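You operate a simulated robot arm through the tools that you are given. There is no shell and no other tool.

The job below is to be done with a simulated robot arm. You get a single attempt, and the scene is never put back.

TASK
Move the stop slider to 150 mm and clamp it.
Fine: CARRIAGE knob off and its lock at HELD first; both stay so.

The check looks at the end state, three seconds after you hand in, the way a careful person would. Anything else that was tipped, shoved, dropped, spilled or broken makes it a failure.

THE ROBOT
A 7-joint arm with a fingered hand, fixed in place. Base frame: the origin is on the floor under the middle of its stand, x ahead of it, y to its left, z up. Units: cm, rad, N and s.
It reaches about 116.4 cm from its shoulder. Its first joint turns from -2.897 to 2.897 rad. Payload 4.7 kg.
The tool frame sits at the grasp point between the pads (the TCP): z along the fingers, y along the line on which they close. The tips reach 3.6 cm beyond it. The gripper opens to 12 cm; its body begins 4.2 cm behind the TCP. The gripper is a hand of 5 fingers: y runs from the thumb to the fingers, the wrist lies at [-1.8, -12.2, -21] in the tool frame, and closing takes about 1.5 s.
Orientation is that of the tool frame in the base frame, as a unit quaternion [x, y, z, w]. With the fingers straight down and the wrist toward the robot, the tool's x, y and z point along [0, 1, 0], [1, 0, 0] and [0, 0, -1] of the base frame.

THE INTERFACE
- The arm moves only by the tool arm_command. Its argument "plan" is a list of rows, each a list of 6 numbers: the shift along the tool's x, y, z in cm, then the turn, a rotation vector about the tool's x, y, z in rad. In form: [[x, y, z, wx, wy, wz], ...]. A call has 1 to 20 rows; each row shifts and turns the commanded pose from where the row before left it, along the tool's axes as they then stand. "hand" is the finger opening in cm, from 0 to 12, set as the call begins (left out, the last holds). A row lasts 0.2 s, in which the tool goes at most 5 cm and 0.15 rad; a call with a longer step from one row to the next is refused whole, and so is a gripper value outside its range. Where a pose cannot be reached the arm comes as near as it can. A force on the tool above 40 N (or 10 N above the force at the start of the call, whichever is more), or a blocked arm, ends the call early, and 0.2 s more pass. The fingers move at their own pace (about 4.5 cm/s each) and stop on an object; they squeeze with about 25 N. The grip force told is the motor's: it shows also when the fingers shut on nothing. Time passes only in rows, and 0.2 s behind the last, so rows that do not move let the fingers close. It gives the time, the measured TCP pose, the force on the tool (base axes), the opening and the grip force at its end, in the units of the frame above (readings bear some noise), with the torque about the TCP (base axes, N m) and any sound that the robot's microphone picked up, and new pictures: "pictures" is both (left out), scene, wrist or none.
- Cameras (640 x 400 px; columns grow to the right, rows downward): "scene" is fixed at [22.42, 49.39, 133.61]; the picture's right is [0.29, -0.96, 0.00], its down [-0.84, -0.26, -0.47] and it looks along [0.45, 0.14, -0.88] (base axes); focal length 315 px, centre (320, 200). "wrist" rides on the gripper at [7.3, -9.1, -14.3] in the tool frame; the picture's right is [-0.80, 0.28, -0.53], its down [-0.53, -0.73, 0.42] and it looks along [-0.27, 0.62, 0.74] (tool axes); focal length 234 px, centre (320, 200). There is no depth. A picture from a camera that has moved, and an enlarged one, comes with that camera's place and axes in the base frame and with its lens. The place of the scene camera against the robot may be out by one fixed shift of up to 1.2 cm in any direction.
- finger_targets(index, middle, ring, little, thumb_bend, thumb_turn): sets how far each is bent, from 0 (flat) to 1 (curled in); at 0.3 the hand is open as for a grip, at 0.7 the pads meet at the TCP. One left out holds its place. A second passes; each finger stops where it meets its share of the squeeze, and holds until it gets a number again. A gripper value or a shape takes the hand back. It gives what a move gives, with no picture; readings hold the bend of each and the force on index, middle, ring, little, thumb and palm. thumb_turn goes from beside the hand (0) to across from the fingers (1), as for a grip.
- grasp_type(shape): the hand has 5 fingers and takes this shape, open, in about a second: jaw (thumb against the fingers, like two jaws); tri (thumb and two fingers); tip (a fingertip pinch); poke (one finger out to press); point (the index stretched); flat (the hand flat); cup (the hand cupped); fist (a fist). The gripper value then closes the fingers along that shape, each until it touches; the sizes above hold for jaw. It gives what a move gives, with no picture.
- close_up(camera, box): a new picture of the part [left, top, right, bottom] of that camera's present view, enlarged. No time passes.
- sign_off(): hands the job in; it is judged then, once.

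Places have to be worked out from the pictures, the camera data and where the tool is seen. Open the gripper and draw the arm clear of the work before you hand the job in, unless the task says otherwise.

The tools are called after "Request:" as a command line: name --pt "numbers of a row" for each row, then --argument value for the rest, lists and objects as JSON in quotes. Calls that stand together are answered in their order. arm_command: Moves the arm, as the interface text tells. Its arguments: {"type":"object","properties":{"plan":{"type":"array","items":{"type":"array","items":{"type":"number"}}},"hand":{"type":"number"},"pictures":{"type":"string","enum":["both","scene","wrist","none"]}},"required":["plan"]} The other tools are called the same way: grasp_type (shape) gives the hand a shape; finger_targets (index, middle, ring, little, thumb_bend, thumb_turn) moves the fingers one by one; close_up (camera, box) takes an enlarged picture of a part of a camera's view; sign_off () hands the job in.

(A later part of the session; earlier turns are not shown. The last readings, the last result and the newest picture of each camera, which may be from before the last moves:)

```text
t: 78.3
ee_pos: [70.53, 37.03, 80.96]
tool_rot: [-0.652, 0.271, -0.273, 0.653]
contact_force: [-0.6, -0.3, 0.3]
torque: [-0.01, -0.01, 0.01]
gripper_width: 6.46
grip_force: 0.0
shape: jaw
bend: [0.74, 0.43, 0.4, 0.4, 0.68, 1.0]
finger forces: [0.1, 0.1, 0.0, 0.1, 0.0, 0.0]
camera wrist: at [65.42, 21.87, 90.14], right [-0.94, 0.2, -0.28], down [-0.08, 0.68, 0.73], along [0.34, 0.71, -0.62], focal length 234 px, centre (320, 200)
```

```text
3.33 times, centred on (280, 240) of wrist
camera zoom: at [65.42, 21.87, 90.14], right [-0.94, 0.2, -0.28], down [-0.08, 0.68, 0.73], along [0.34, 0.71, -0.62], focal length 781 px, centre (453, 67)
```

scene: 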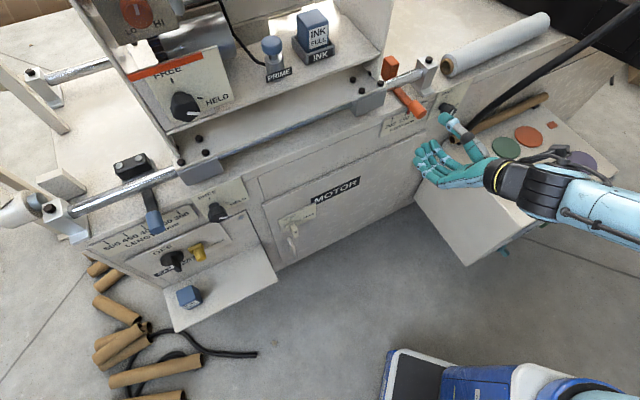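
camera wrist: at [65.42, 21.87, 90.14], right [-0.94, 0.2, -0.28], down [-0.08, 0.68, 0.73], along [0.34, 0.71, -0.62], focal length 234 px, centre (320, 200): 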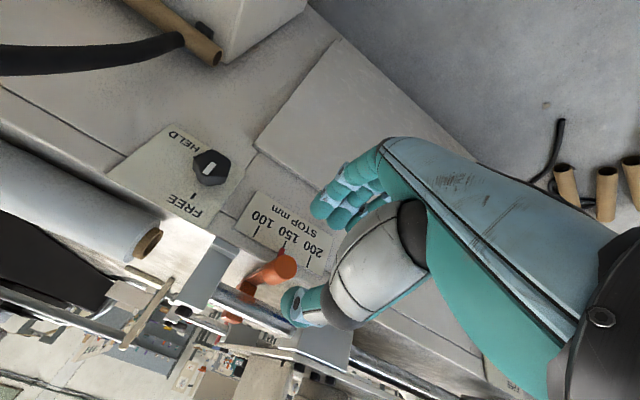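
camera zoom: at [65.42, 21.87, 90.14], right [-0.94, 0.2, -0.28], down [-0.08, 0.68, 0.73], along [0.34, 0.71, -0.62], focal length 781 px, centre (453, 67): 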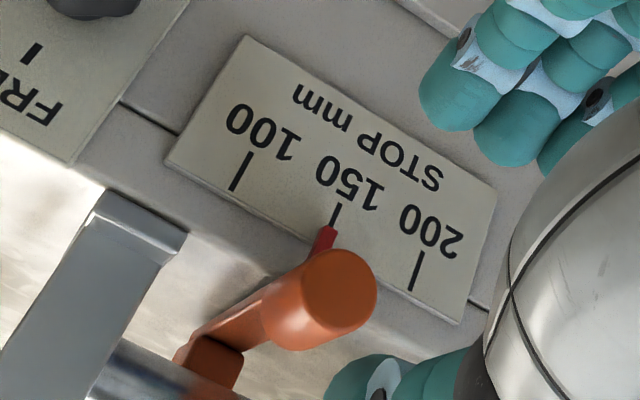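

The pointer looks within a millimetre or so of 150, but there is parallax from this side. I shift left so the wrist camera looks straight at the pointer.

Request:
arm_command --pt "-3.65 0 -0.5 0 0 0" --pt "-3.65 0 -0.5 0 0 0" --pt "0 0 0 0 0 0" --pictures "both"

Request:
close_up --camera "wrist" --box '[150, 170, 270, 270]'

Request:
close_up --camera "wrist" --box '[60, 120, 300, 320]'

```text
t: 79.1
ee_pos: [64.46, 41.68, 80.9]
tool_rot: [-0.653, 0.27, -0.273, 0.653]
contact_force: [1.1, -0.4, 0.0]
torque: [0.0, -0.01, -0.01]
gripper_width: 6.46
grip_force: 0.1
shape: jaw
bend: [0.74, 0.43, 0.4, 0.4, 0.68, 1.0]
finger forces: [0.0, 0.1, 0.1, 0.0, 0.0, 0.1]
camera wrist: at [59.5, 26.36, 90.13], right [-0.94, 0.2, -0.28], down [-0.08, 0.68, 0.73], along [0.34, 0.71, -0.62], focal length 234 px, centre (320, 200)
```

scene: 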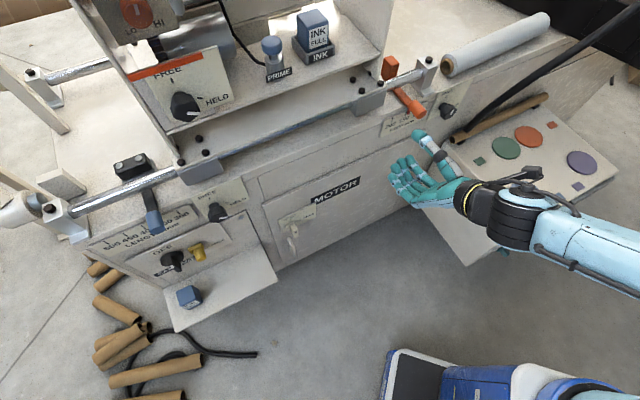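
wrist: 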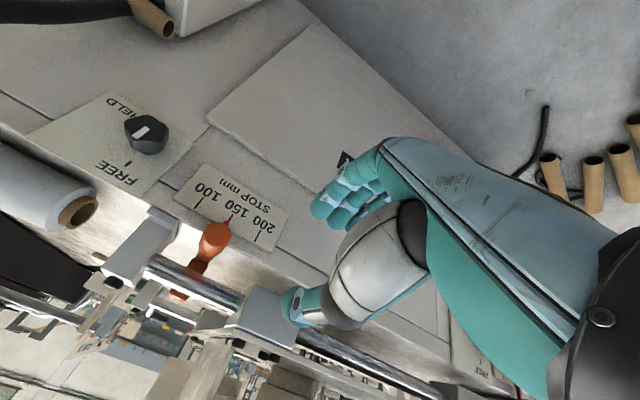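

```text
4.00 times, centred on (210, 220) of wrist
camera zoom: at [59.5, 26.36, 90.13], right [-0.94, 0.2, -0.28], down [-0.08, 0.68, 0.73], along [0.34, 0.71, -0.62], focal length 937 px, centre (760, 120)
```

zoom: 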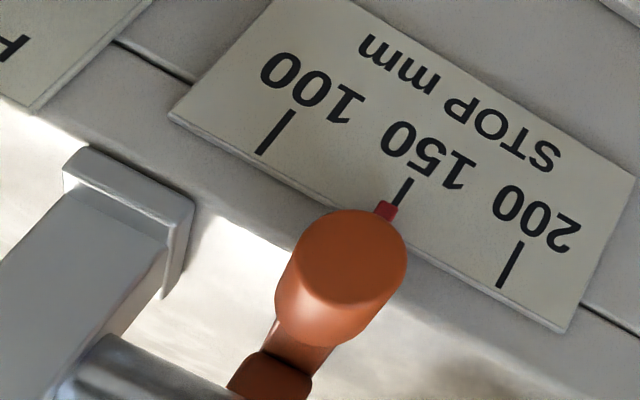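

```text
2.00 times, centred on (180, 220) of wrist
camera zoom: at [59.5, 26.36, 90.13], right [-0.94, 0.2, -0.28], down [-0.08, 0.68, 0.73], along [0.34, 0.71, -0.62], focal length 468 px, centre (600, 160)
```

zoom: 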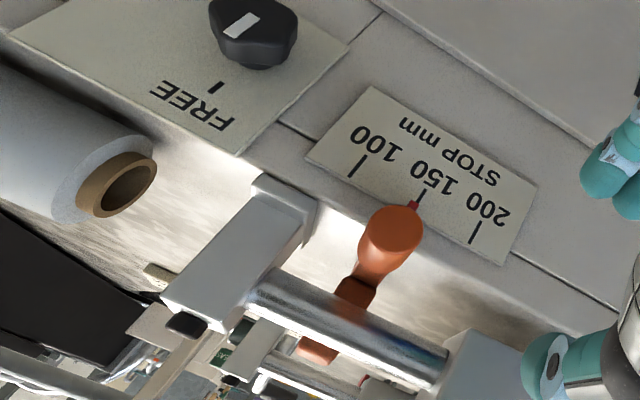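

Looking straight on, I zoom further to compare the pointer's centre with the 150 tick.

Request:
close_up --camera "wrist" --box '[210, 190, 260, 230]'

Request:
close_up --camera "scene" --box '[390, 95, 430, 130]'

```text
10.00 times, centred on (235, 210) of wrist
camera zoom: at [59.5, 26.36, 90.13], right [-0.94, 0.2, -0.28], down [-0.08, 0.68, 0.73], along [0.34, 0.71, -0.62], focal length 2342 px, centre (1170, 100)
```

zoom: 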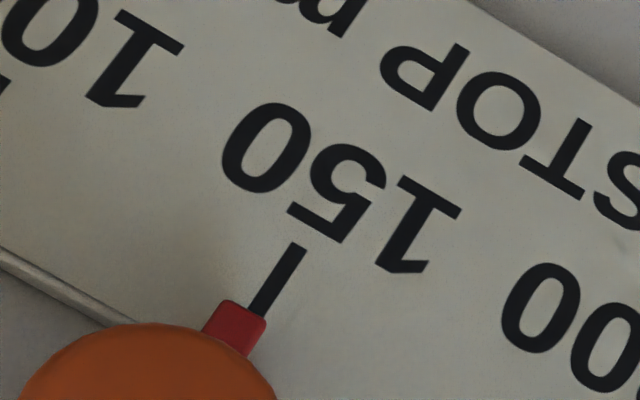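

```text
11.43 times, centred on (410, 112) of scene
camera zoom: at [22.42, 49.39, 133.61], right [0.29, -0.96, 0.0], down [-0.84, -0.26, -0.47], along [0.45, 0.14, -0.88], focal length 3597 px, centre (-709, 1200)
```

zoom: 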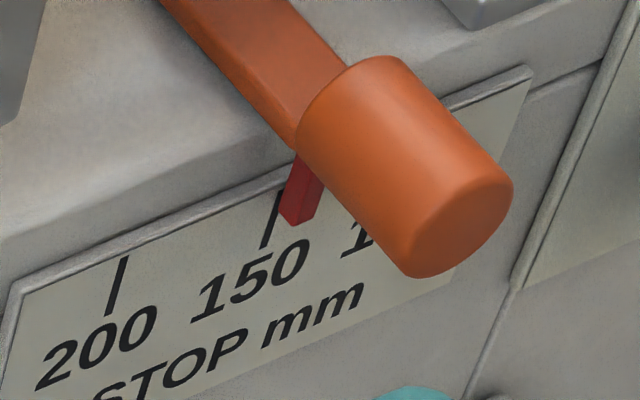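

Measured against the tick spacing, the pointer is about 2 mm (0.15 cm real) short, at ~148. I regrip the handle to nudge it left by 0.15 cm: first return in front of it and advance.

Request:
arm_command --pt "3.78 0 0.3 0 0 0" --pt "3.79 0 0.3 0 0 0" --pt "0 0 2.4 0 0 0" --pt "0 0 2.4 0 0 0" --pt "0 0 2.25 0 0 0" --pt "0 0 0 0 0 0" --hand 6.5 --pictures "none"

Request:
close_up --camera "wrist" --box '[120, 160, 440, 400]'

```text
t: 80.5
ee_pos: [75.39, 41.72, 81.12]
tool_rot: [-0.652, 0.269, -0.273, 0.653]
contact_force: [0.2, 0.0, -0.3]
torque: [-0.01, -0.04, -0.01]
gripper_width: 6.44
grip_force: 0.0
shape: jaw
bend: [0.74, 0.43, 0.4, 0.4, 0.68, 1.0]
finger forces: [0.0, 0.0, 0.0, 0.1, 0.0, 0.0]
```

```text
1.67 times, centred on (280, 280) of wrist
camera zoom: at [70.36, 26.43, 90.21], right [-0.94, 0.2, -0.28], down [-0.08, 0.68, 0.73], along [0.34, 0.71, -0.62], focal length 390 px, centre (387, 67)
```

zoom: 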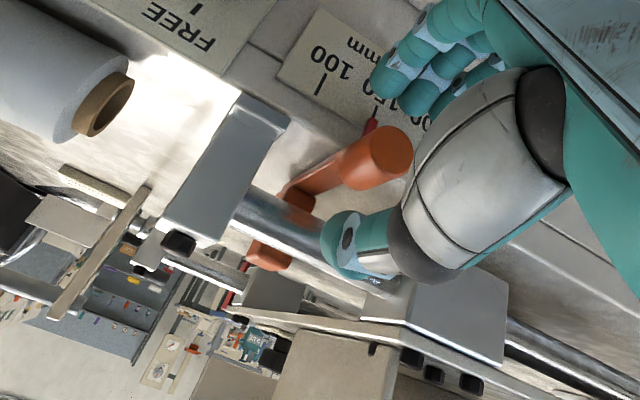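

In position over the handle. I close the grip again, then shift left 0.15 cm.

Request:
arm_command --pt "0 0 0 0 0 0" --pt "0 0 0 0 0 0" --pt "0 0 0 0 0 0" --pt "0 0 0 0 0 0" --pt "0 0 0 0 0 0" --pt "0 0 0 0 0 0" --pt "0 0 0 0 0 0" --hand 0.9 --pictures "none"

Request:
close_up --camera "scene" --box '[390, 95, 430, 130]'

Request:
arm_command --pt "-0.15 0 0 0 0 0" --pt "0 0 0 0 0 0" --pt "0 0 0 0 0 0" --pictures "none"

Request:
close_up --camera "scene" --box '[390, 95, 430, 130]'

```text
t: 82.1
ee_pos: [75.31, 41.56, 81.16]
tool_rot: [-0.652, 0.27, -0.273, 0.654]
contact_force: [3.3, 1.5, 8.9]
torque: [0.13, -0.16, -0.06]
gripper_width: 1.49
grip_force: 25.1
shape: jaw
bend: [0.72, 0.64, 0.7, 0.7, 0.73, 1.0]
finger forces: [10.3, 5.6, 0.0, 0.1, 24.9, 0.1]
```

```text
11.43 times, centred on (410, 112) of scene
camera zoom: at [22.42, 49.39, 133.61], right [0.29, -0.96, 0.0], down [-0.84, -0.26, -0.47], along [0.45, 0.14, -0.88], focal length 3597 px, centre (-709, 1200)
```

zoom: 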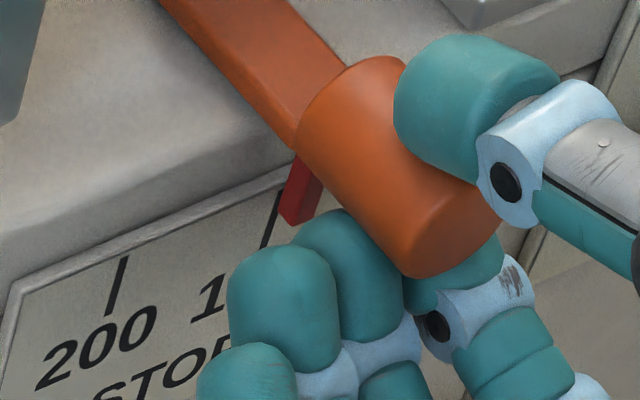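

```text
t: 82.9
ee_pos: [75.28, 41.78, 81.09]
tool_rot: [-0.652, 0.27, -0.273, 0.654]
contact_force: [3.6, 1.8, 9.9]
torque: [0.18, -0.22, -0.03]
gripper_width: 1.5
grip_force: 25.1
shape: jaw
bend: [0.72, 0.64, 0.7, 0.7, 0.73, 1.0]
finger forces: [10.1, 5.4, 0.1, 0.1, 26.7, 0.1]
```

```text
11.43 times, centred on (410, 112) of scene
camera zoom: at [22.42, 49.39, 133.61], right [0.29, -0.96, 0.0], down [-0.84, -0.26, -0.47], along [0.45, 0.14, -0.88], focal length 3597 px, centre (-709, 1200)
```

zoom: 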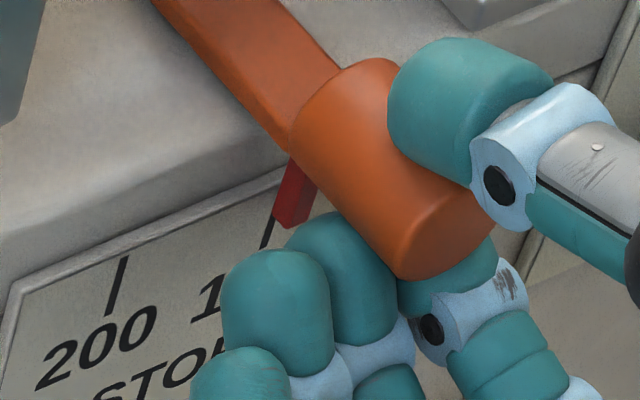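

The pointer moved about 2 mm more. I release, back off, and verify straight-on again.

Request:
arm_command --pt "0 0 0 0 0 0" --pt "0 0 0 0 0 0" --pt "0 0 0 0 0 0" --pt "0 0 0 0 0 0" --pt "0 0 -1.5 0 0 0" --pt "0 0 -2.5 0 0 0" --pt "0 0 -2.5 0 0 0" --pt "-3.65 0 -0.5 0 0 0" --pt "-3.65 0 -0.5 0 0 0" --pt "0 0 0 0 0 0" --hand 6.5 --pictures "both"

Request:
close_up --camera "wrist" --box '[210, 190, 260, 230]'

Request:
close_up --camera "wrist" --box '[150, 170, 270, 270]'

```text
t: 85.1
ee_pos: [64.9, 41.69, 80.84]
tool_rot: [-0.653, 0.27, -0.273, 0.653]
contact_force: [-0.4, 0.2, 0.4]
torque: [-0.01, 0.0, 0.01]
gripper_width: 6.45
grip_force: 0.0
shape: jaw
bend: [0.74, 0.43, 0.4, 0.4, 0.68, 1.0]
finger forces: [0.0, 0.0, 0.1, 0.1, 0.0, 0.0]
camera wrist: at [59.83, 26.36, 90.1], right [-0.94, 0.2, -0.28], down [-0.08, 0.68, 0.73], along [0.34, 0.71, -0.62], focal length 234 px, centre (320, 200)
```

scene: 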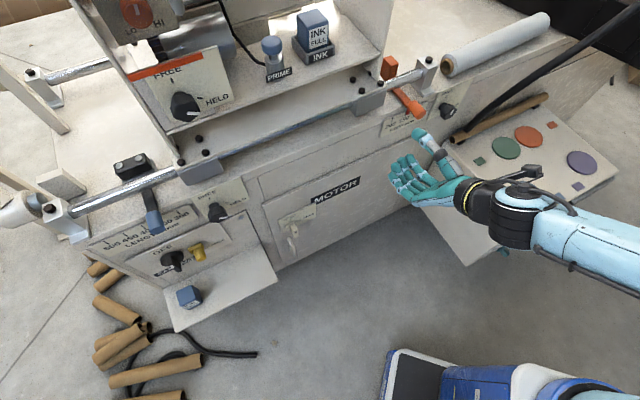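
wrist: 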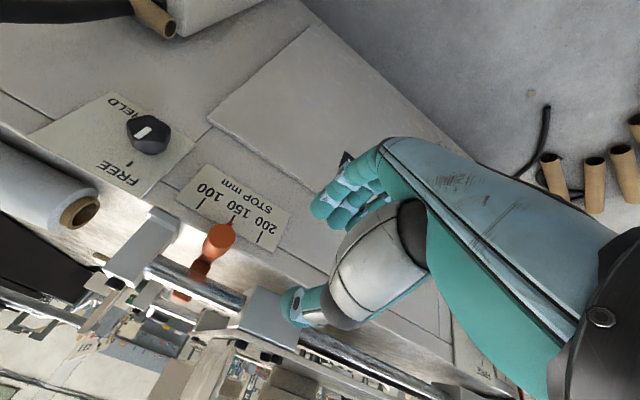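

```text
10.00 times, centred on (235, 210) of wrist
camera zoom: at [59.83, 26.36, 90.1], right [-0.94, 0.2, -0.28], down [-0.08, 0.68, 0.73], along [0.34, 0.71, -0.62], focal length 2342 px, centre (1170, 100)
```

zoom: 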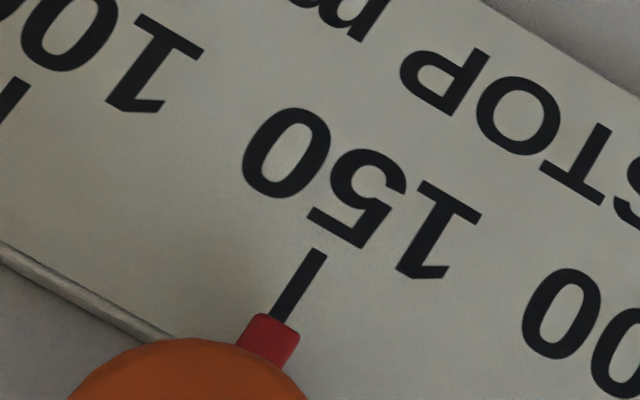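

```text
4.00 times, centred on (210, 220) of wrist
camera zoom: at [59.83, 26.36, 90.1], right [-0.94, 0.2, -0.28], down [-0.08, 0.68, 0.73], along [0.34, 0.71, -0.62], focal length 937 px, centre (760, 120)
```

zoom: 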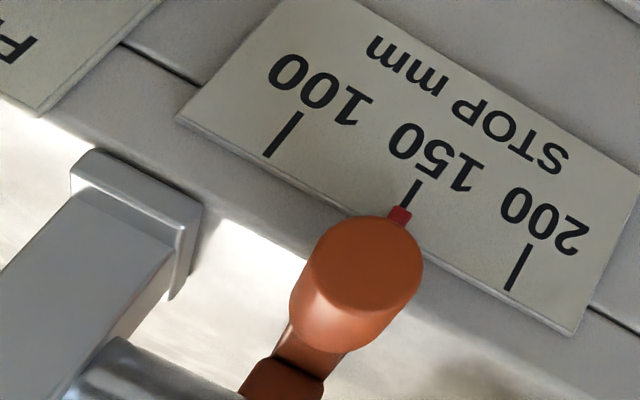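

The pointer is now centred on the 150 tick (within ~0.3 mm). Next I re-clamp: move back in front of the clamp knob, with the roll near -80° so I can turn clockwise.

Request:
arm_command --pt "3.86 1.24 0.1 0 0 0" --pt "3.86 1.24 0.1 0 0 0" --pt "3.86 1.24 0.1 0 0 0" --pt "3.86 1.24 0.1 0 0 0" --pt "3.86 1.24 0.1 0 0 0" --pt "0 0 0 0 0 -0.09" --pt "0 0 0 0 0 -0.09" --hand 6 --pictures "both"

Request:
close_up --camera "wrist" --box '[200, 140, 440, 340]'

Request:
close_up --camera "scene" --box '[380, 50, 540, 170]'

```text
t: 86.7
ee_pos: [78.96, 28.29, 74.76]
tool_rot: [0.674, -0.211, 0.331, -0.626]
contact_force: [0.4, -0.4, 0.3]
torque: [0.01, 0.01, 0.02]
gripper_width: 6.02
grip_force: 0.1
shape: jaw
bend: [0.74, 0.45, 0.42, 0.4, 0.7, 1.0]
finger forces: [0.1, 0.0, 0.1, 0.0, 0.1, 0.0]
camera wrist: at [72.59, 14.31, 85.15], right [-0.89, 0.15, -0.42], down [-0.16, 0.76, 0.62], along [0.42, 0.63, -0.66], focal length 234 px, centre (320, 200)
```

scene: 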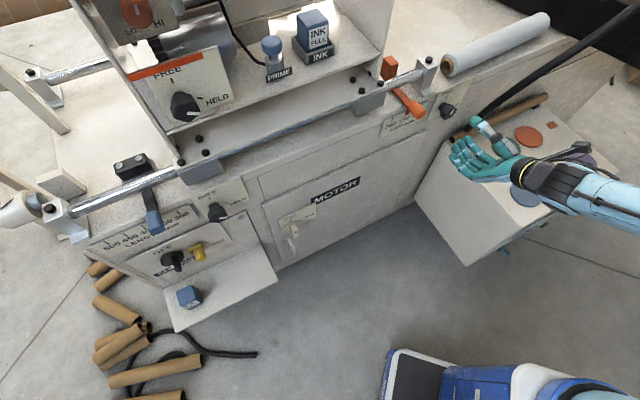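
wrist: 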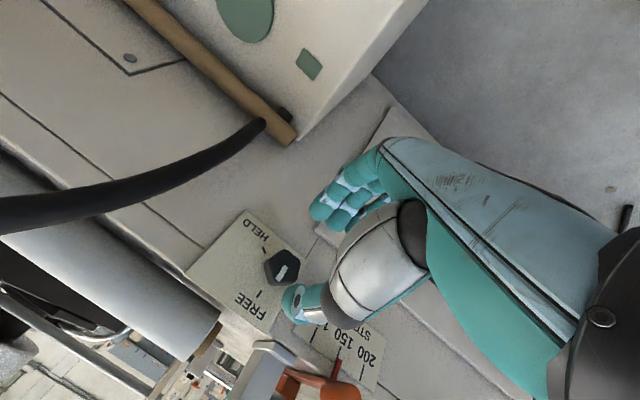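

```text
2.00 times, centred on (320, 240) of wrist
camera zoom: at [72.59, 14.31, 85.15], right [-0.89, 0.15, -0.42], down [-0.16, 0.76, 0.62], along [0.42, 0.63, -0.66], focal length 468 px, centre (320, 120)
```

zoom: 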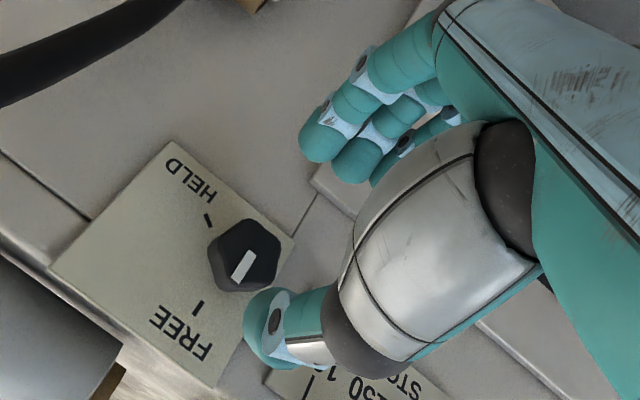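

```text
3.33 times, centred on (460, 110) of scene
camera zoom: at [22.42, 49.39, 133.61], right [0.29, -0.96, 0.0], down [-0.84, -0.26, -0.47], along [0.45, 0.14, -0.88], focal length 1049 px, centre (-147, 500)
```

zoom: 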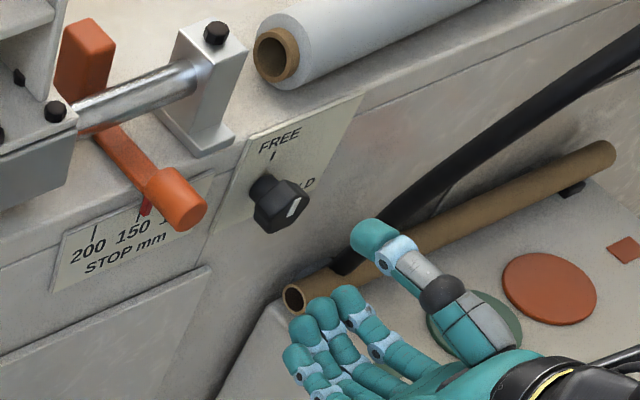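

The knob is straight ahead (axis within 0.25 cm). I advance 7.4 cm to straddle it and close.

Request:
arm_command --pt "-0.15 0 1.9 0 0 0" --pt "0 0 1.9 0 0 0" --pt "0 0 1.8 0 0 0" --pt "0 0 1.8 0 0 0" --pictures "both"

Request:
close_up --camera "wrist" --box '[200, 140, 440, 340]'

Request:
close_up --camera "scene" --box '[380, 50, 540, 170]'

```text
t: 87.7
ee_pos: [83.96, 33.61, 74.69]
tool_rot: [0.675, -0.209, 0.329, -0.627]
contact_force: [-0.6, -0.4, 0.5]
torque: [-0.01, 0.01, 0.0]
gripper_width: 6.01
grip_force: 0.0
shape: jaw
bend: [0.74, 0.45, 0.42, 0.4, 0.7, 1.0]
finger forces: [0.0, 0.0, 0.0, 0.0, 0.1, 0.0]
camera wrist: at [77.75, 19.66, 85.14], right [-0.89, 0.15, -0.42], down [-0.16, 0.76, 0.62], along [0.42, 0.63, -0.66], focal length 234 px, centre (320, 200)
```

scene: 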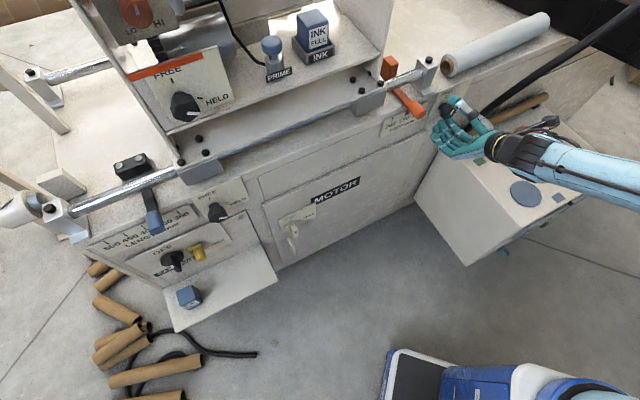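
wrist: 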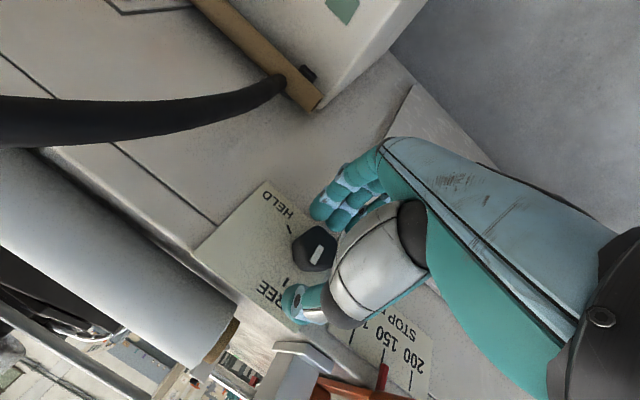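

```text
2.00 times, centred on (320, 240) of wrist
camera zoom: at [77.75, 19.66, 85.14], right [-0.89, 0.15, -0.42], down [-0.16, 0.76, 0.62], along [0.42, 0.63, -0.66], focal length 468 px, centre (320, 120)
```

zoom: 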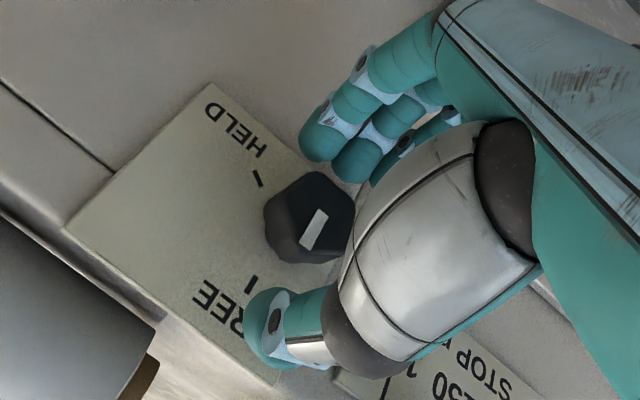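

```text
3.33 times, centred on (460, 110) of scene
camera zoom: at [22.42, 49.39, 133.61], right [0.29, -0.96, 0.0], down [-0.84, -0.26, -0.47], along [0.45, 0.14, -0.88], focal length 1049 px, centre (-147, 500)
```

zoom: 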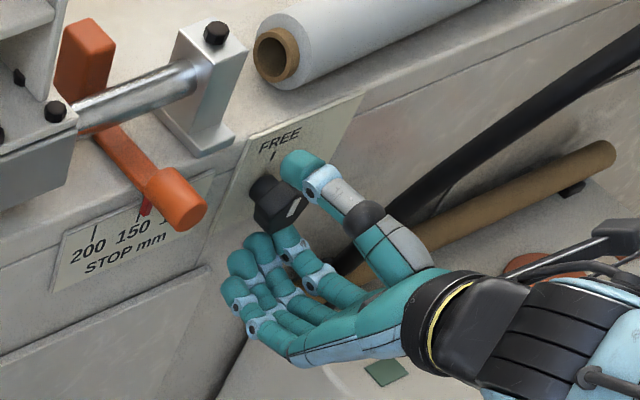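

Knob is centred between thumb and fingers. I close on it and, if the grip is sound, turn clockwise.

Request:
arm_command --pt "0 0 0 0 0 0" --pt "0 0 0 0 0 0" --pt "0 0 0 0 0 0" --pt "0 0 0 0 0 0" --pt "0 0 0 0 0 0" --pt "0 0 0 0 0 0" --hand 1 --pictures "none"

Request:
close_up --camera "wrist" --box '[200, 140, 440, 340]'

```text
t: 89.1
ee_pos: [84.03, 33.62, 74.81]
tool_rot: [0.675, -0.209, 0.33, -0.626]
contact_force: [-0.2, -0.5, -0.6]
torque: [-0.06, 0.11, 0.0]
gripper_width: 2.63
grip_force: 25.1
shape: jaw
bend: [0.73, 0.57, 0.62, 0.59, 0.75, 1.0]
finger forces: [13.1, 8.1, 0.0, 0.1, 20.7, 0.0]
```

```text
2.00 times, centred on (320, 240) of wrist
camera zoom: at [77.74, 19.64, 85.15], right [-0.89, 0.15, -0.42], down [-0.16, 0.76, 0.62], along [0.42, 0.63, -0.66], focal length 468 px, centre (320, 120)
```

zoom: 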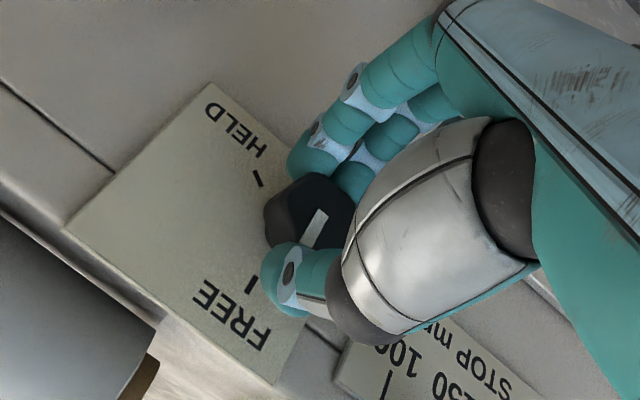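

Excellent balanced grip (net force near zero). I turn clockwise 0.98 rad toward HELD.

Request:
arm_command --pt "0 0 0 0 0 0.14" --pt "0 0 0 0 0 0.14" --pt "0 0 0 0 0 0.14" --pt "0 0 0 0 0 0.14" --pt "0 0 0 0 0 0.14" --pt "0 0 0 0 0 0.14" --pt "0 0 0 0 0 0.14" --pictures "both"

Request:
close_up --camera "wrist" --box '[200, 140, 440, 340]'

Request:
close_up --camera "scene" --box '[380, 50, 540, 170]'

```text
t: 90.7
ee_pos: [84.1, 33.58, 74.63]
tool_rot: [-0.495, 0.505, 0.004, 0.707]
contact_force: [9.5, -3.1, -5.6]
torque: [-0.14, 0.1, -0.2]
gripper_width: 2.57
grip_force: 24.6
shape: jaw
bend: [0.73, 0.58, 0.62, 0.59, 0.75, 1.0]
finger forces: [16.0, 5.3, 0.0, 0.1, 22.7, 0.0]
camera wrist: at [82.06, 15.25, 75.94], right [-0.91, 0.17, 0.38], down [0.41, 0.19, 0.89], along [0.08, 0.97, -0.24], focal length 234 px, centre (320, 200)
```

scene: 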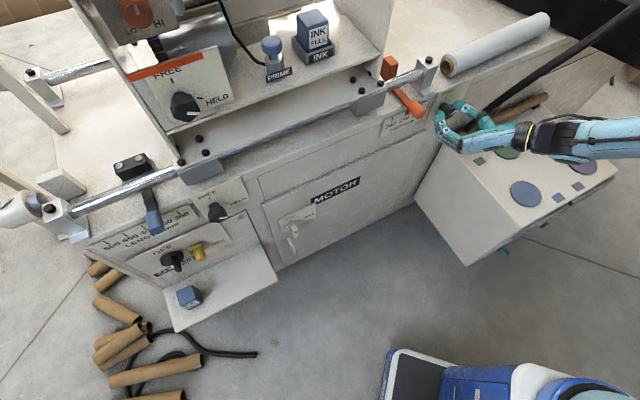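
wrist: 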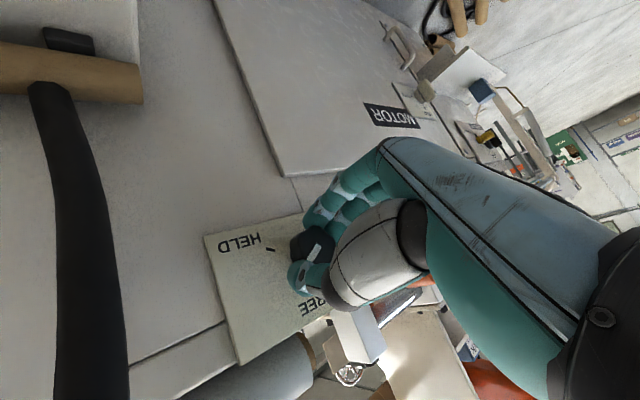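

```text
2.00 times, centred on (320, 240) of wrist
camera zoom: at [82.06, 15.25, 75.94], right [-0.91, 0.17, 0.38], down [0.41, 0.19, 0.89], along [0.08, 0.97, -0.24], focal length 468 px, centre (320, 120)
```

zoom: 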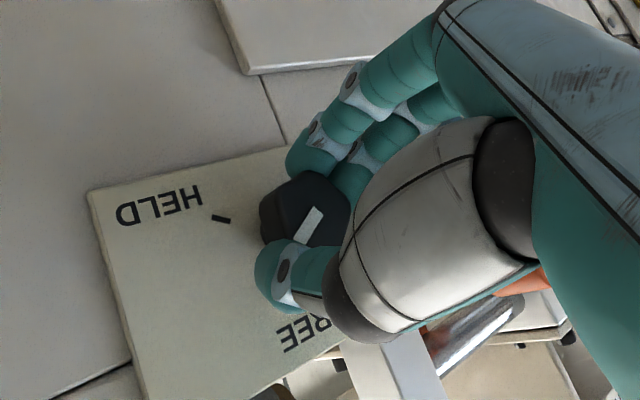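

```text
3.33 times, centred on (460, 110) of scene
camera zoom: at [22.42, 49.39, 133.61], right [0.29, -0.96, 0.0], down [-0.84, -0.26, -0.47], along [0.45, 0.14, -0.88], focal length 1049 px, centre (-147, 500)
```

zoom: 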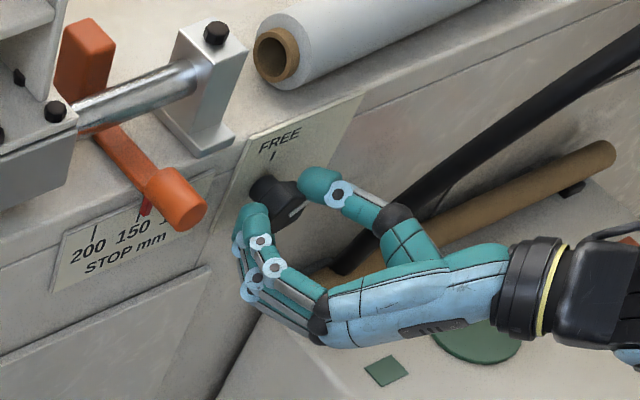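

The knob followed: mark now ~34° above horizontal. I release, roll the open hand back around the knob, and re-grip for the second stroke.

Request:
arm_command --pt "0 0 0 0 0 0" --pt "0 0 0 0 0 0" --pt "0 0 0 0 0 0" --pt "0 0 0 0 0 0" --hand 6.2 --pictures "wrist"

Request:
close_up --camera "wrist" --box '[200, 140, 440, 340]'

```text
t: 91.7
ee_pos: [83.94, 33.58, 74.75]
tool_rot: [-0.497, 0.502, 0.004, 0.708]
contact_force: [0.4, -0.4, -0.3]
torque: [0.0, 0.01, -0.01]
gripper_width: 6.15
grip_force: 0.0
shape: jaw
bend: [0.74, 0.44, 0.41, 0.4, 0.69, 1.0]
finger forces: [0.1, 0.0, 0.0, 0.0, 0.1, 0.1]
camera wrist: at [82.04, 15.3, 76.02], right [-0.91, 0.17, 0.38], down [0.41, 0.19, 0.89], along [0.08, 0.97, -0.24], focal length 234 px, centre (320, 200)
```

wrist: 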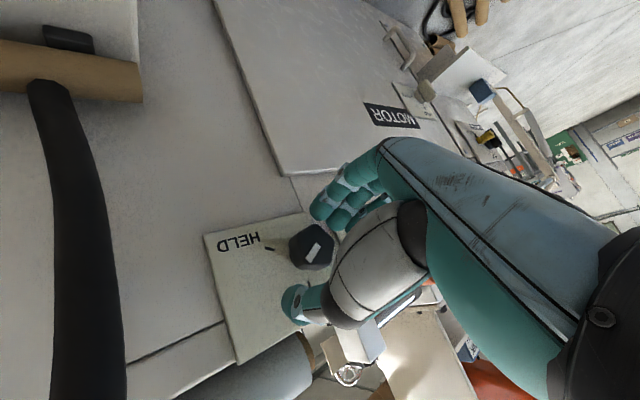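

```text
2.00 times, centred on (320, 240) of wrist
camera zoom: at [82.04, 15.3, 76.02], right [-0.91, 0.17, 0.38], down [0.41, 0.19, 0.89], along [0.08, 0.97, -0.24], focal length 468 px, centre (320, 120)
```

zoom: 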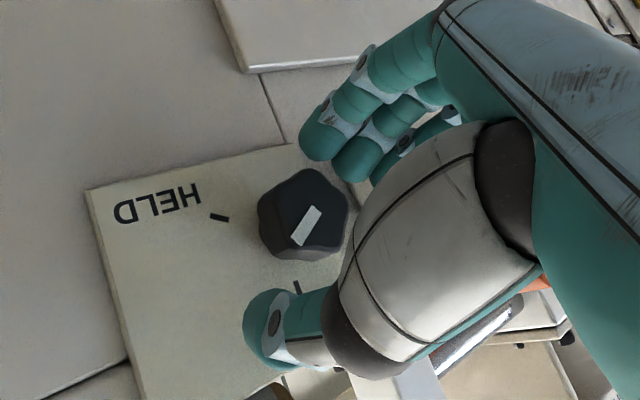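

Knob stays put with the mark at ~35°. I roll the open hand back counter-clockwise by 0.98 rad around it.

Request:
arm_command --pt "0 0 0 0 0 -0.14" --pt "0 0 0 0 0 -0.14" --pt "0 0 0 0 0 -0.14" --pt "0 0 0 0 0 -0.14" --pt "0 0 0 0 0 -0.14" --pt "0 0 0 0 0 -0.14" --pt "0 0 0 0 0 -0.14" --pictures "wrist"

Request:
close_up --camera "wrist" --box '[200, 140, 440, 340]'

```text
t: 93.3
ee_pos: [83.91, 33.64, 74.79]
tool_rot: [0.674, -0.21, 0.331, -0.626]
contact_force: [0.0, -0.4, -0.4]
torque: [-0.01, -0.04, 0.03]
gripper_width: 6.16
grip_force: 0.1
shape: jaw
bend: [0.74, 0.44, 0.41, 0.4, 0.69, 1.0]
finger forces: [0.0, 0.0, 0.0, 0.0, 0.1, 0.0]
camera wrist: at [77.67, 19.67, 85.18], right [-0.89, 0.15, -0.42], down [-0.17, 0.76, 0.62], along [0.42, 0.63, -0.66], focal length 234 px, centre (320, 200)
```

wrist: 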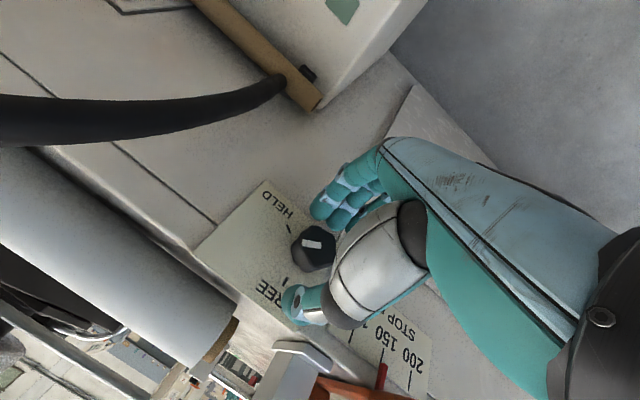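

```text
2.00 times, centred on (320, 240) of wrist
camera zoom: at [77.67, 19.67, 85.18], right [-0.89, 0.15, -0.42], down [-0.17, 0.76, 0.62], along [0.42, 0.63, -0.66], focal length 468 px, centre (320, 120)
```

zoom: 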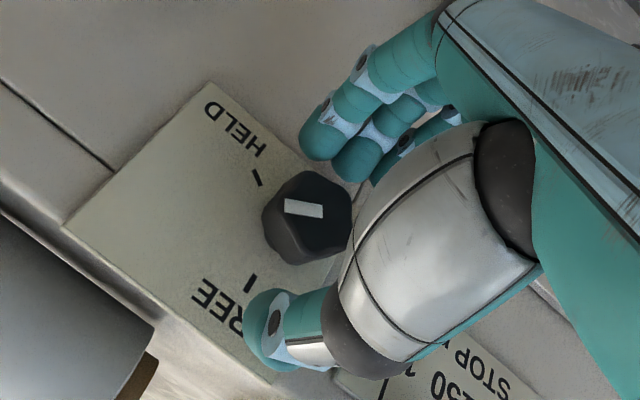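

The hand is back without disturbing the knob. I re-close and make the second clockwise stroke to HELD.

Request:
arm_command --pt "0 0 0 0 0 0" --pt "0 0 0 0 0 0" --pt "0 0 0 0 0 0" --pt "0 0 0 0 0 0" --pt "0 0 0 0 0 0" --pt "0 0 0 0 0 0" --hand 1 --pictures "none"

Request:
arm_command --pt "0 0 0 0 0 0.14" --pt "0 0 0 0 0 0.14" --pt "0 0 0 0 0 0.14" --pt "0 0 0 0 0 0.14" --pt "0 0 0 0 0 0.14" --pictures "both"

Request:
close_up --camera "wrist" --box '[200, 140, 440, 340]'

```text
t: 94.7
ee_pos: [83.86, 33.6, 74.75]
tool_rot: [0.674, -0.211, 0.33, -0.626]
contact_force: [-0.7, -0.9, 1.2]
torque: [-0.07, 0.03, 0.0]
gripper_width: 2.67
grip_force: 24.9
shape: jaw
bend: [0.73, 0.57, 0.61, 0.58, 0.75, 1.0]
finger forces: [13.1, 6.8, 0.0, 0.0, 21.2, 0.0]
```

```text
t: 95.9
ee_pos: [83.87, 33.61, 74.6]
tool_rot: [-0.561, 0.429, -0.094, 0.702]
contact_force: [4.3, -3.7, -2.5]
torque: [-0.08, 0.05, -0.13]
gripper_width: 2.67
grip_force: 25.0
shape: jaw
bend: [0.73, 0.58, 0.62, 0.58, 0.75, 1.0]
finger forces: [14.6, 5.8, 0.0, 0.0, 21.6, 0.1]
camera wrist: at [81.49, 15.82, 79.12], right [-0.96, 0.22, 0.16], down [0.23, 0.37, 0.9], along [0.14, 0.9, -0.41], focal length 234 px, centre (320, 200)
```

scene: 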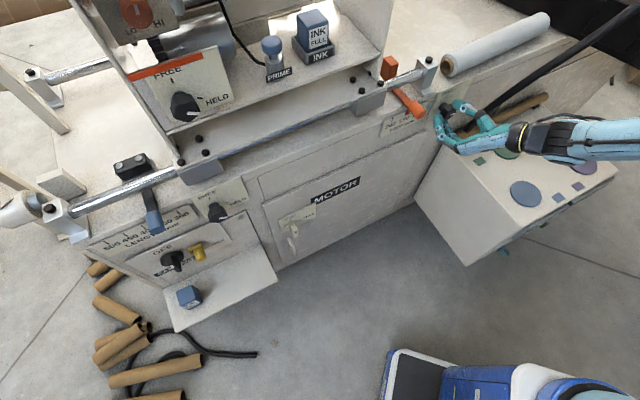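
wrist: 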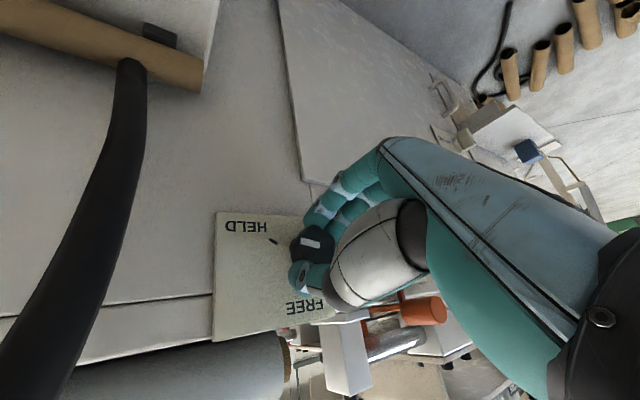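

```text
2.00 times, centred on (320, 240) of wrist
camera zoom: at [81.49, 15.82, 79.12], right [-0.96, 0.22, 0.16], down [0.23, 0.37, 0.9], along [0.14, 0.9, -0.41], focal length 468 px, centre (320, 120)
```

zoom: 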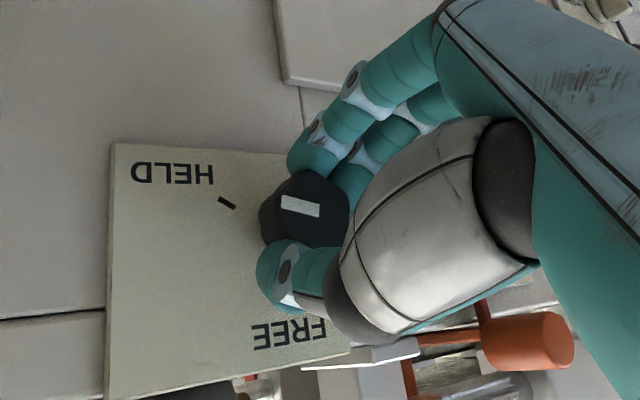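

The mark is at about -10°, and the HELD tick is at about -30°. I continue with two more small steps.

Request:
arm_command --pt "0 0 0 0 0 0.14" --pt "0 0 0 0 0 0.14" --pictures "wrist"

Request:
close_up --camera "wrist" --box '[200, 140, 440, 340]'

```text
t: 96.5
ee_pos: [83.82, 33.6, 74.7]
tool_rot: [-0.496, 0.503, 0.002, 0.708]
contact_force: [5.8, -4.9, -2.3]
torque: [-0.17, -0.01, -0.17]
gripper_width: 2.63
grip_force: 24.6
shape: jaw
bend: [0.73, 0.58, 0.62, 0.58, 0.75, 1.0]
finger forces: [14.9, 5.4, 0.1, 0.0, 23.1, 0.0]
camera wrist: at [82.04, 15.26, 75.94], right [-0.91, 0.17, 0.38], down [0.41, 0.19, 0.89], along [0.08, 0.97, -0.24], focal length 234 px, centre (320, 200)
```

wrist: 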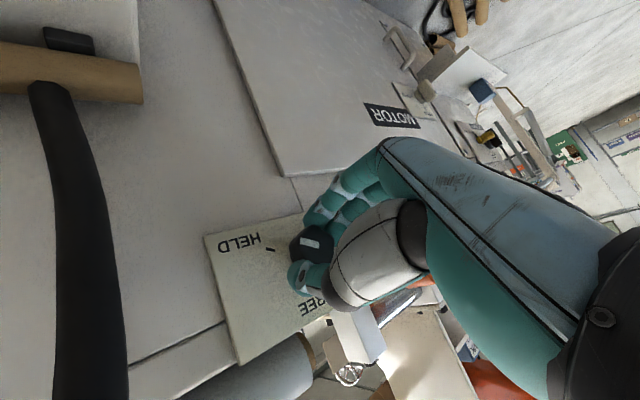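

```text
2.00 times, centred on (320, 240) of wrist
camera zoom: at [82.04, 15.26, 75.94], right [-0.91, 0.17, 0.38], down [0.41, 0.19, 0.89], along [0.08, 0.97, -0.24], focal length 468 px, centre (320, 120)
```

zoom: 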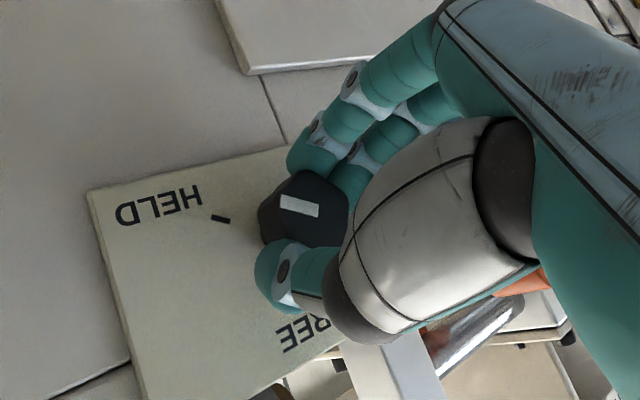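

The computed mark direction is -30.6°, matching the HELD tick (-30°). I add a tiny extra turn to confirm it's seated against its stop.

Request:
arm_command --pt "0 0 0 0 0 0.06" --pt "0 0 0 0 0 0" --pictures "wrist"

Request:
close_up --camera "wrist" --box '[240, 190, 340, 280]'

```text
t: 97.1
ee_pos: [84.0, 33.6, 74.65]
tool_rot: [-0.481, 0.517, 0.024, 0.708]
contact_force: [8.4, -6.6, -5.5]
torque: [-0.27, -0.02, -0.26]
gripper_width: 2.65
grip_force: 25.2
shape: jaw
bend: [0.73, 0.58, 0.62, 0.58, 0.75, 1.0]
finger forces: [15.5, 5.2, 0.0, 0.0, 24.3, 0.0]
camera wrist: at [82.08, 15.21, 75.24], right [-0.89, 0.15, 0.42], down [0.45, 0.15, 0.88], along [0.07, 0.98, -0.2], focal length 234 px, centre (320, 200)
```

wrist: 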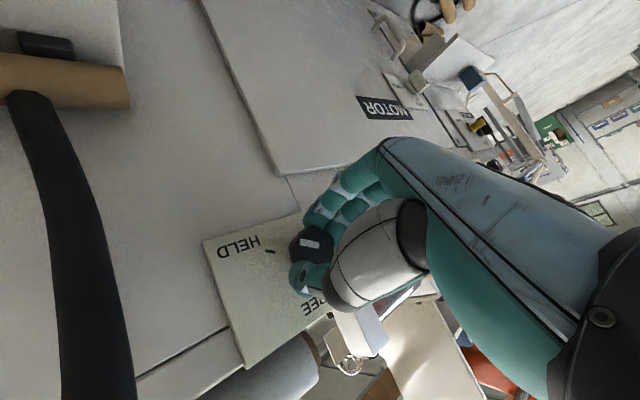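

```text
4.44 times, centred on (290, 235) of wrist
camera zoom: at [82.08, 15.21, 75.24], right [-0.89, 0.15, 0.42], down [0.45, 0.15, 0.88], along [0.07, 0.98, -0.2], focal length 1041 px, centre (453, 44)
```

zoom: 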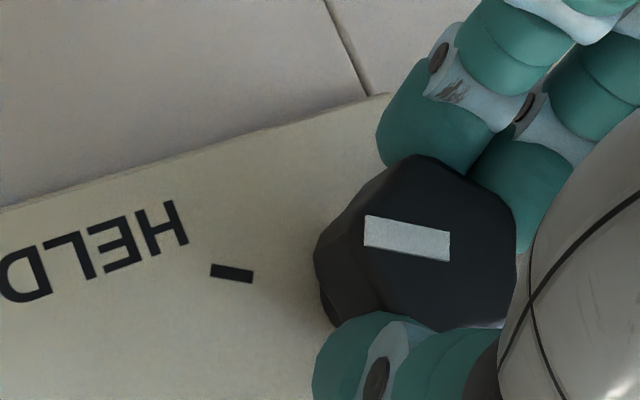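

The mark is now parallel to the HELD tick and resistance is rising (0.2 N·m). One more slight nudge tells whether it's at the stop.

Request:
arm_command --pt "0 0 0 0 0 0.06" --pt "0 0 0 0 0 0" --pictures "none"

Request:
close_up --camera "wrist" --box '[240, 190, 340, 280]'

```text
t: 97.7
ee_pos: [83.97, 33.58, 74.78]
tool_rot: [-0.465, 0.531, 0.046, 0.707]
contact_force: [9.3, -5.5, -6.4]
torque: [-0.32, -0.02, -0.28]
gripper_width: 2.64
grip_force: 24.7
shape: jaw
bend: [0.73, 0.58, 0.62, 0.58, 0.75, 1.0]
finger forces: [15.0, 5.6, 0.0, 0.0, 24.9, 0.0]
```

```text
4.44 times, centred on (290, 235) of wrist
camera zoom: at [82.09, 15.19, 74.54], right [-0.87, 0.13, 0.47], down [0.48, 0.12, 0.87], along [0.06, 0.98, -0.17], focal length 1041 px, centre (453, 44)
```

zoom: 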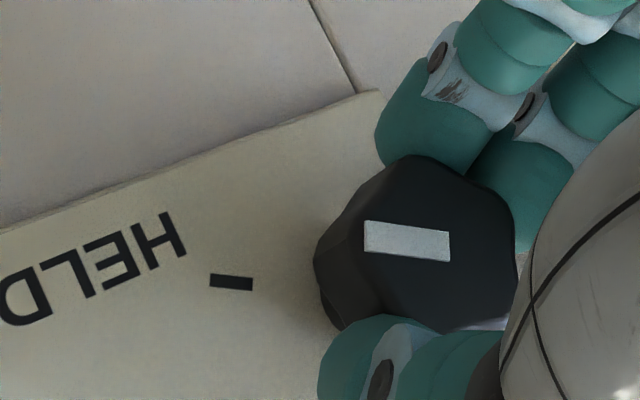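

In 3-D the mark is still at -30.7° although the hand turned further: the knob is firmly at its HELD stop. I release and back straight out.

Request:
arm_command --pt "0 0 0 0 0 0" --pt "0 0 0 0 0 0" --pt "0 0 0 0 0 0" --pt "0 0 0 0 0 0" --pt "0 0 -1.5 0 0 0" --pt "0 0 -2.5 0 0 0" --pt "0 0 -3 0 0 0" --hand 6.2 --pictures "both"

Request:
close_up --camera "wrist" --box '[200, 200, 320, 300]'

Request:
close_up --camera "scene" --box '[380, 70, 480, 140]'

```text
t: 99.3
ee_pos: [78.94, 28.65, 74.69]
tool_rot: [-0.465, 0.531, 0.046, 0.707]
contact_force: [-0.1, -0.1, 0.4]
torque: [0.06, -0.03, -0.01]
gripper_width: 6.15
grip_force: 0.1
shape: jaw
bend: [0.74, 0.44, 0.41, 0.4, 0.69, 1.0]
finger forces: [0.0, 0.1, 0.0, 0.1, 0.1, 0.1]
camera wrist: at [77.02, 10.33, 74.59], right [-0.87, 0.13, 0.47], down [0.48, 0.12, 0.87], along [0.06, 0.98, -0.16], focal length 234 px, centre (320, 200)
```

scene: 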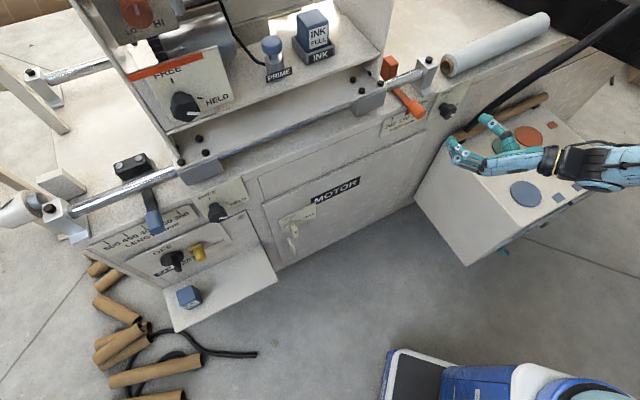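
wrist: 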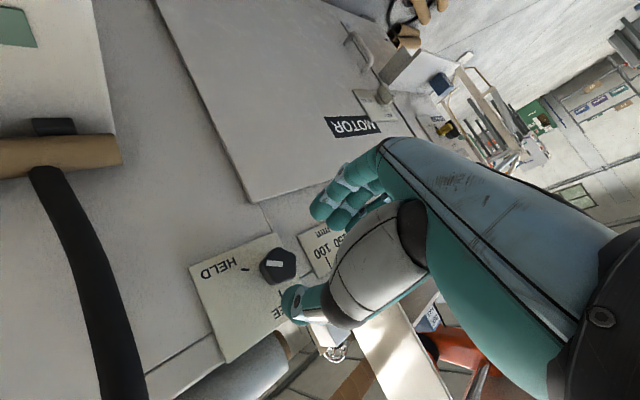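

```text
4.00 times, centred on (260, 250) of wrist
camera zoom: at [77.02, 10.33, 74.59], right [-0.87, 0.13, 0.47], down [0.48, 0.12, 0.87], along [0.06, 0.98, -0.16], focal length 937 px, centre (560, 0)
```

zoom: 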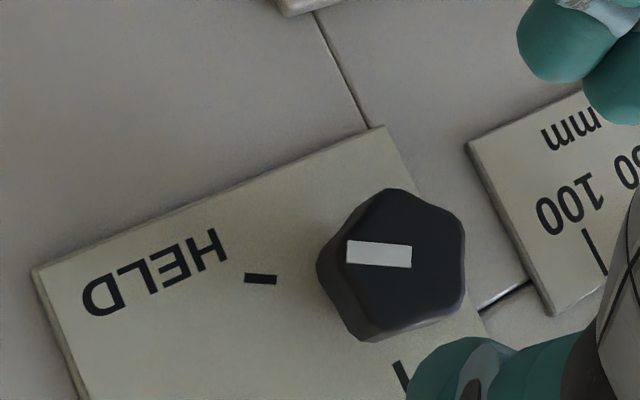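

```text
5.71 times, centred on (430, 105) of scene
camera zoom: at [22.42, 49.39, 133.61], right [0.29, -0.96, 0.0], down [-0.84, -0.26, -0.47], along [0.45, 0.14, -0.88], focal length 1798 px, centre (-309, 743)
```

zoom: 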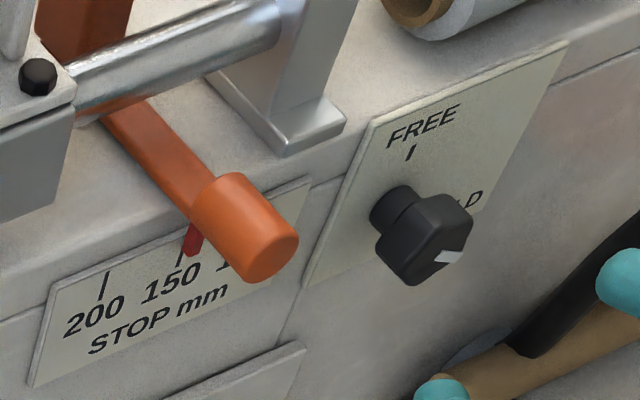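

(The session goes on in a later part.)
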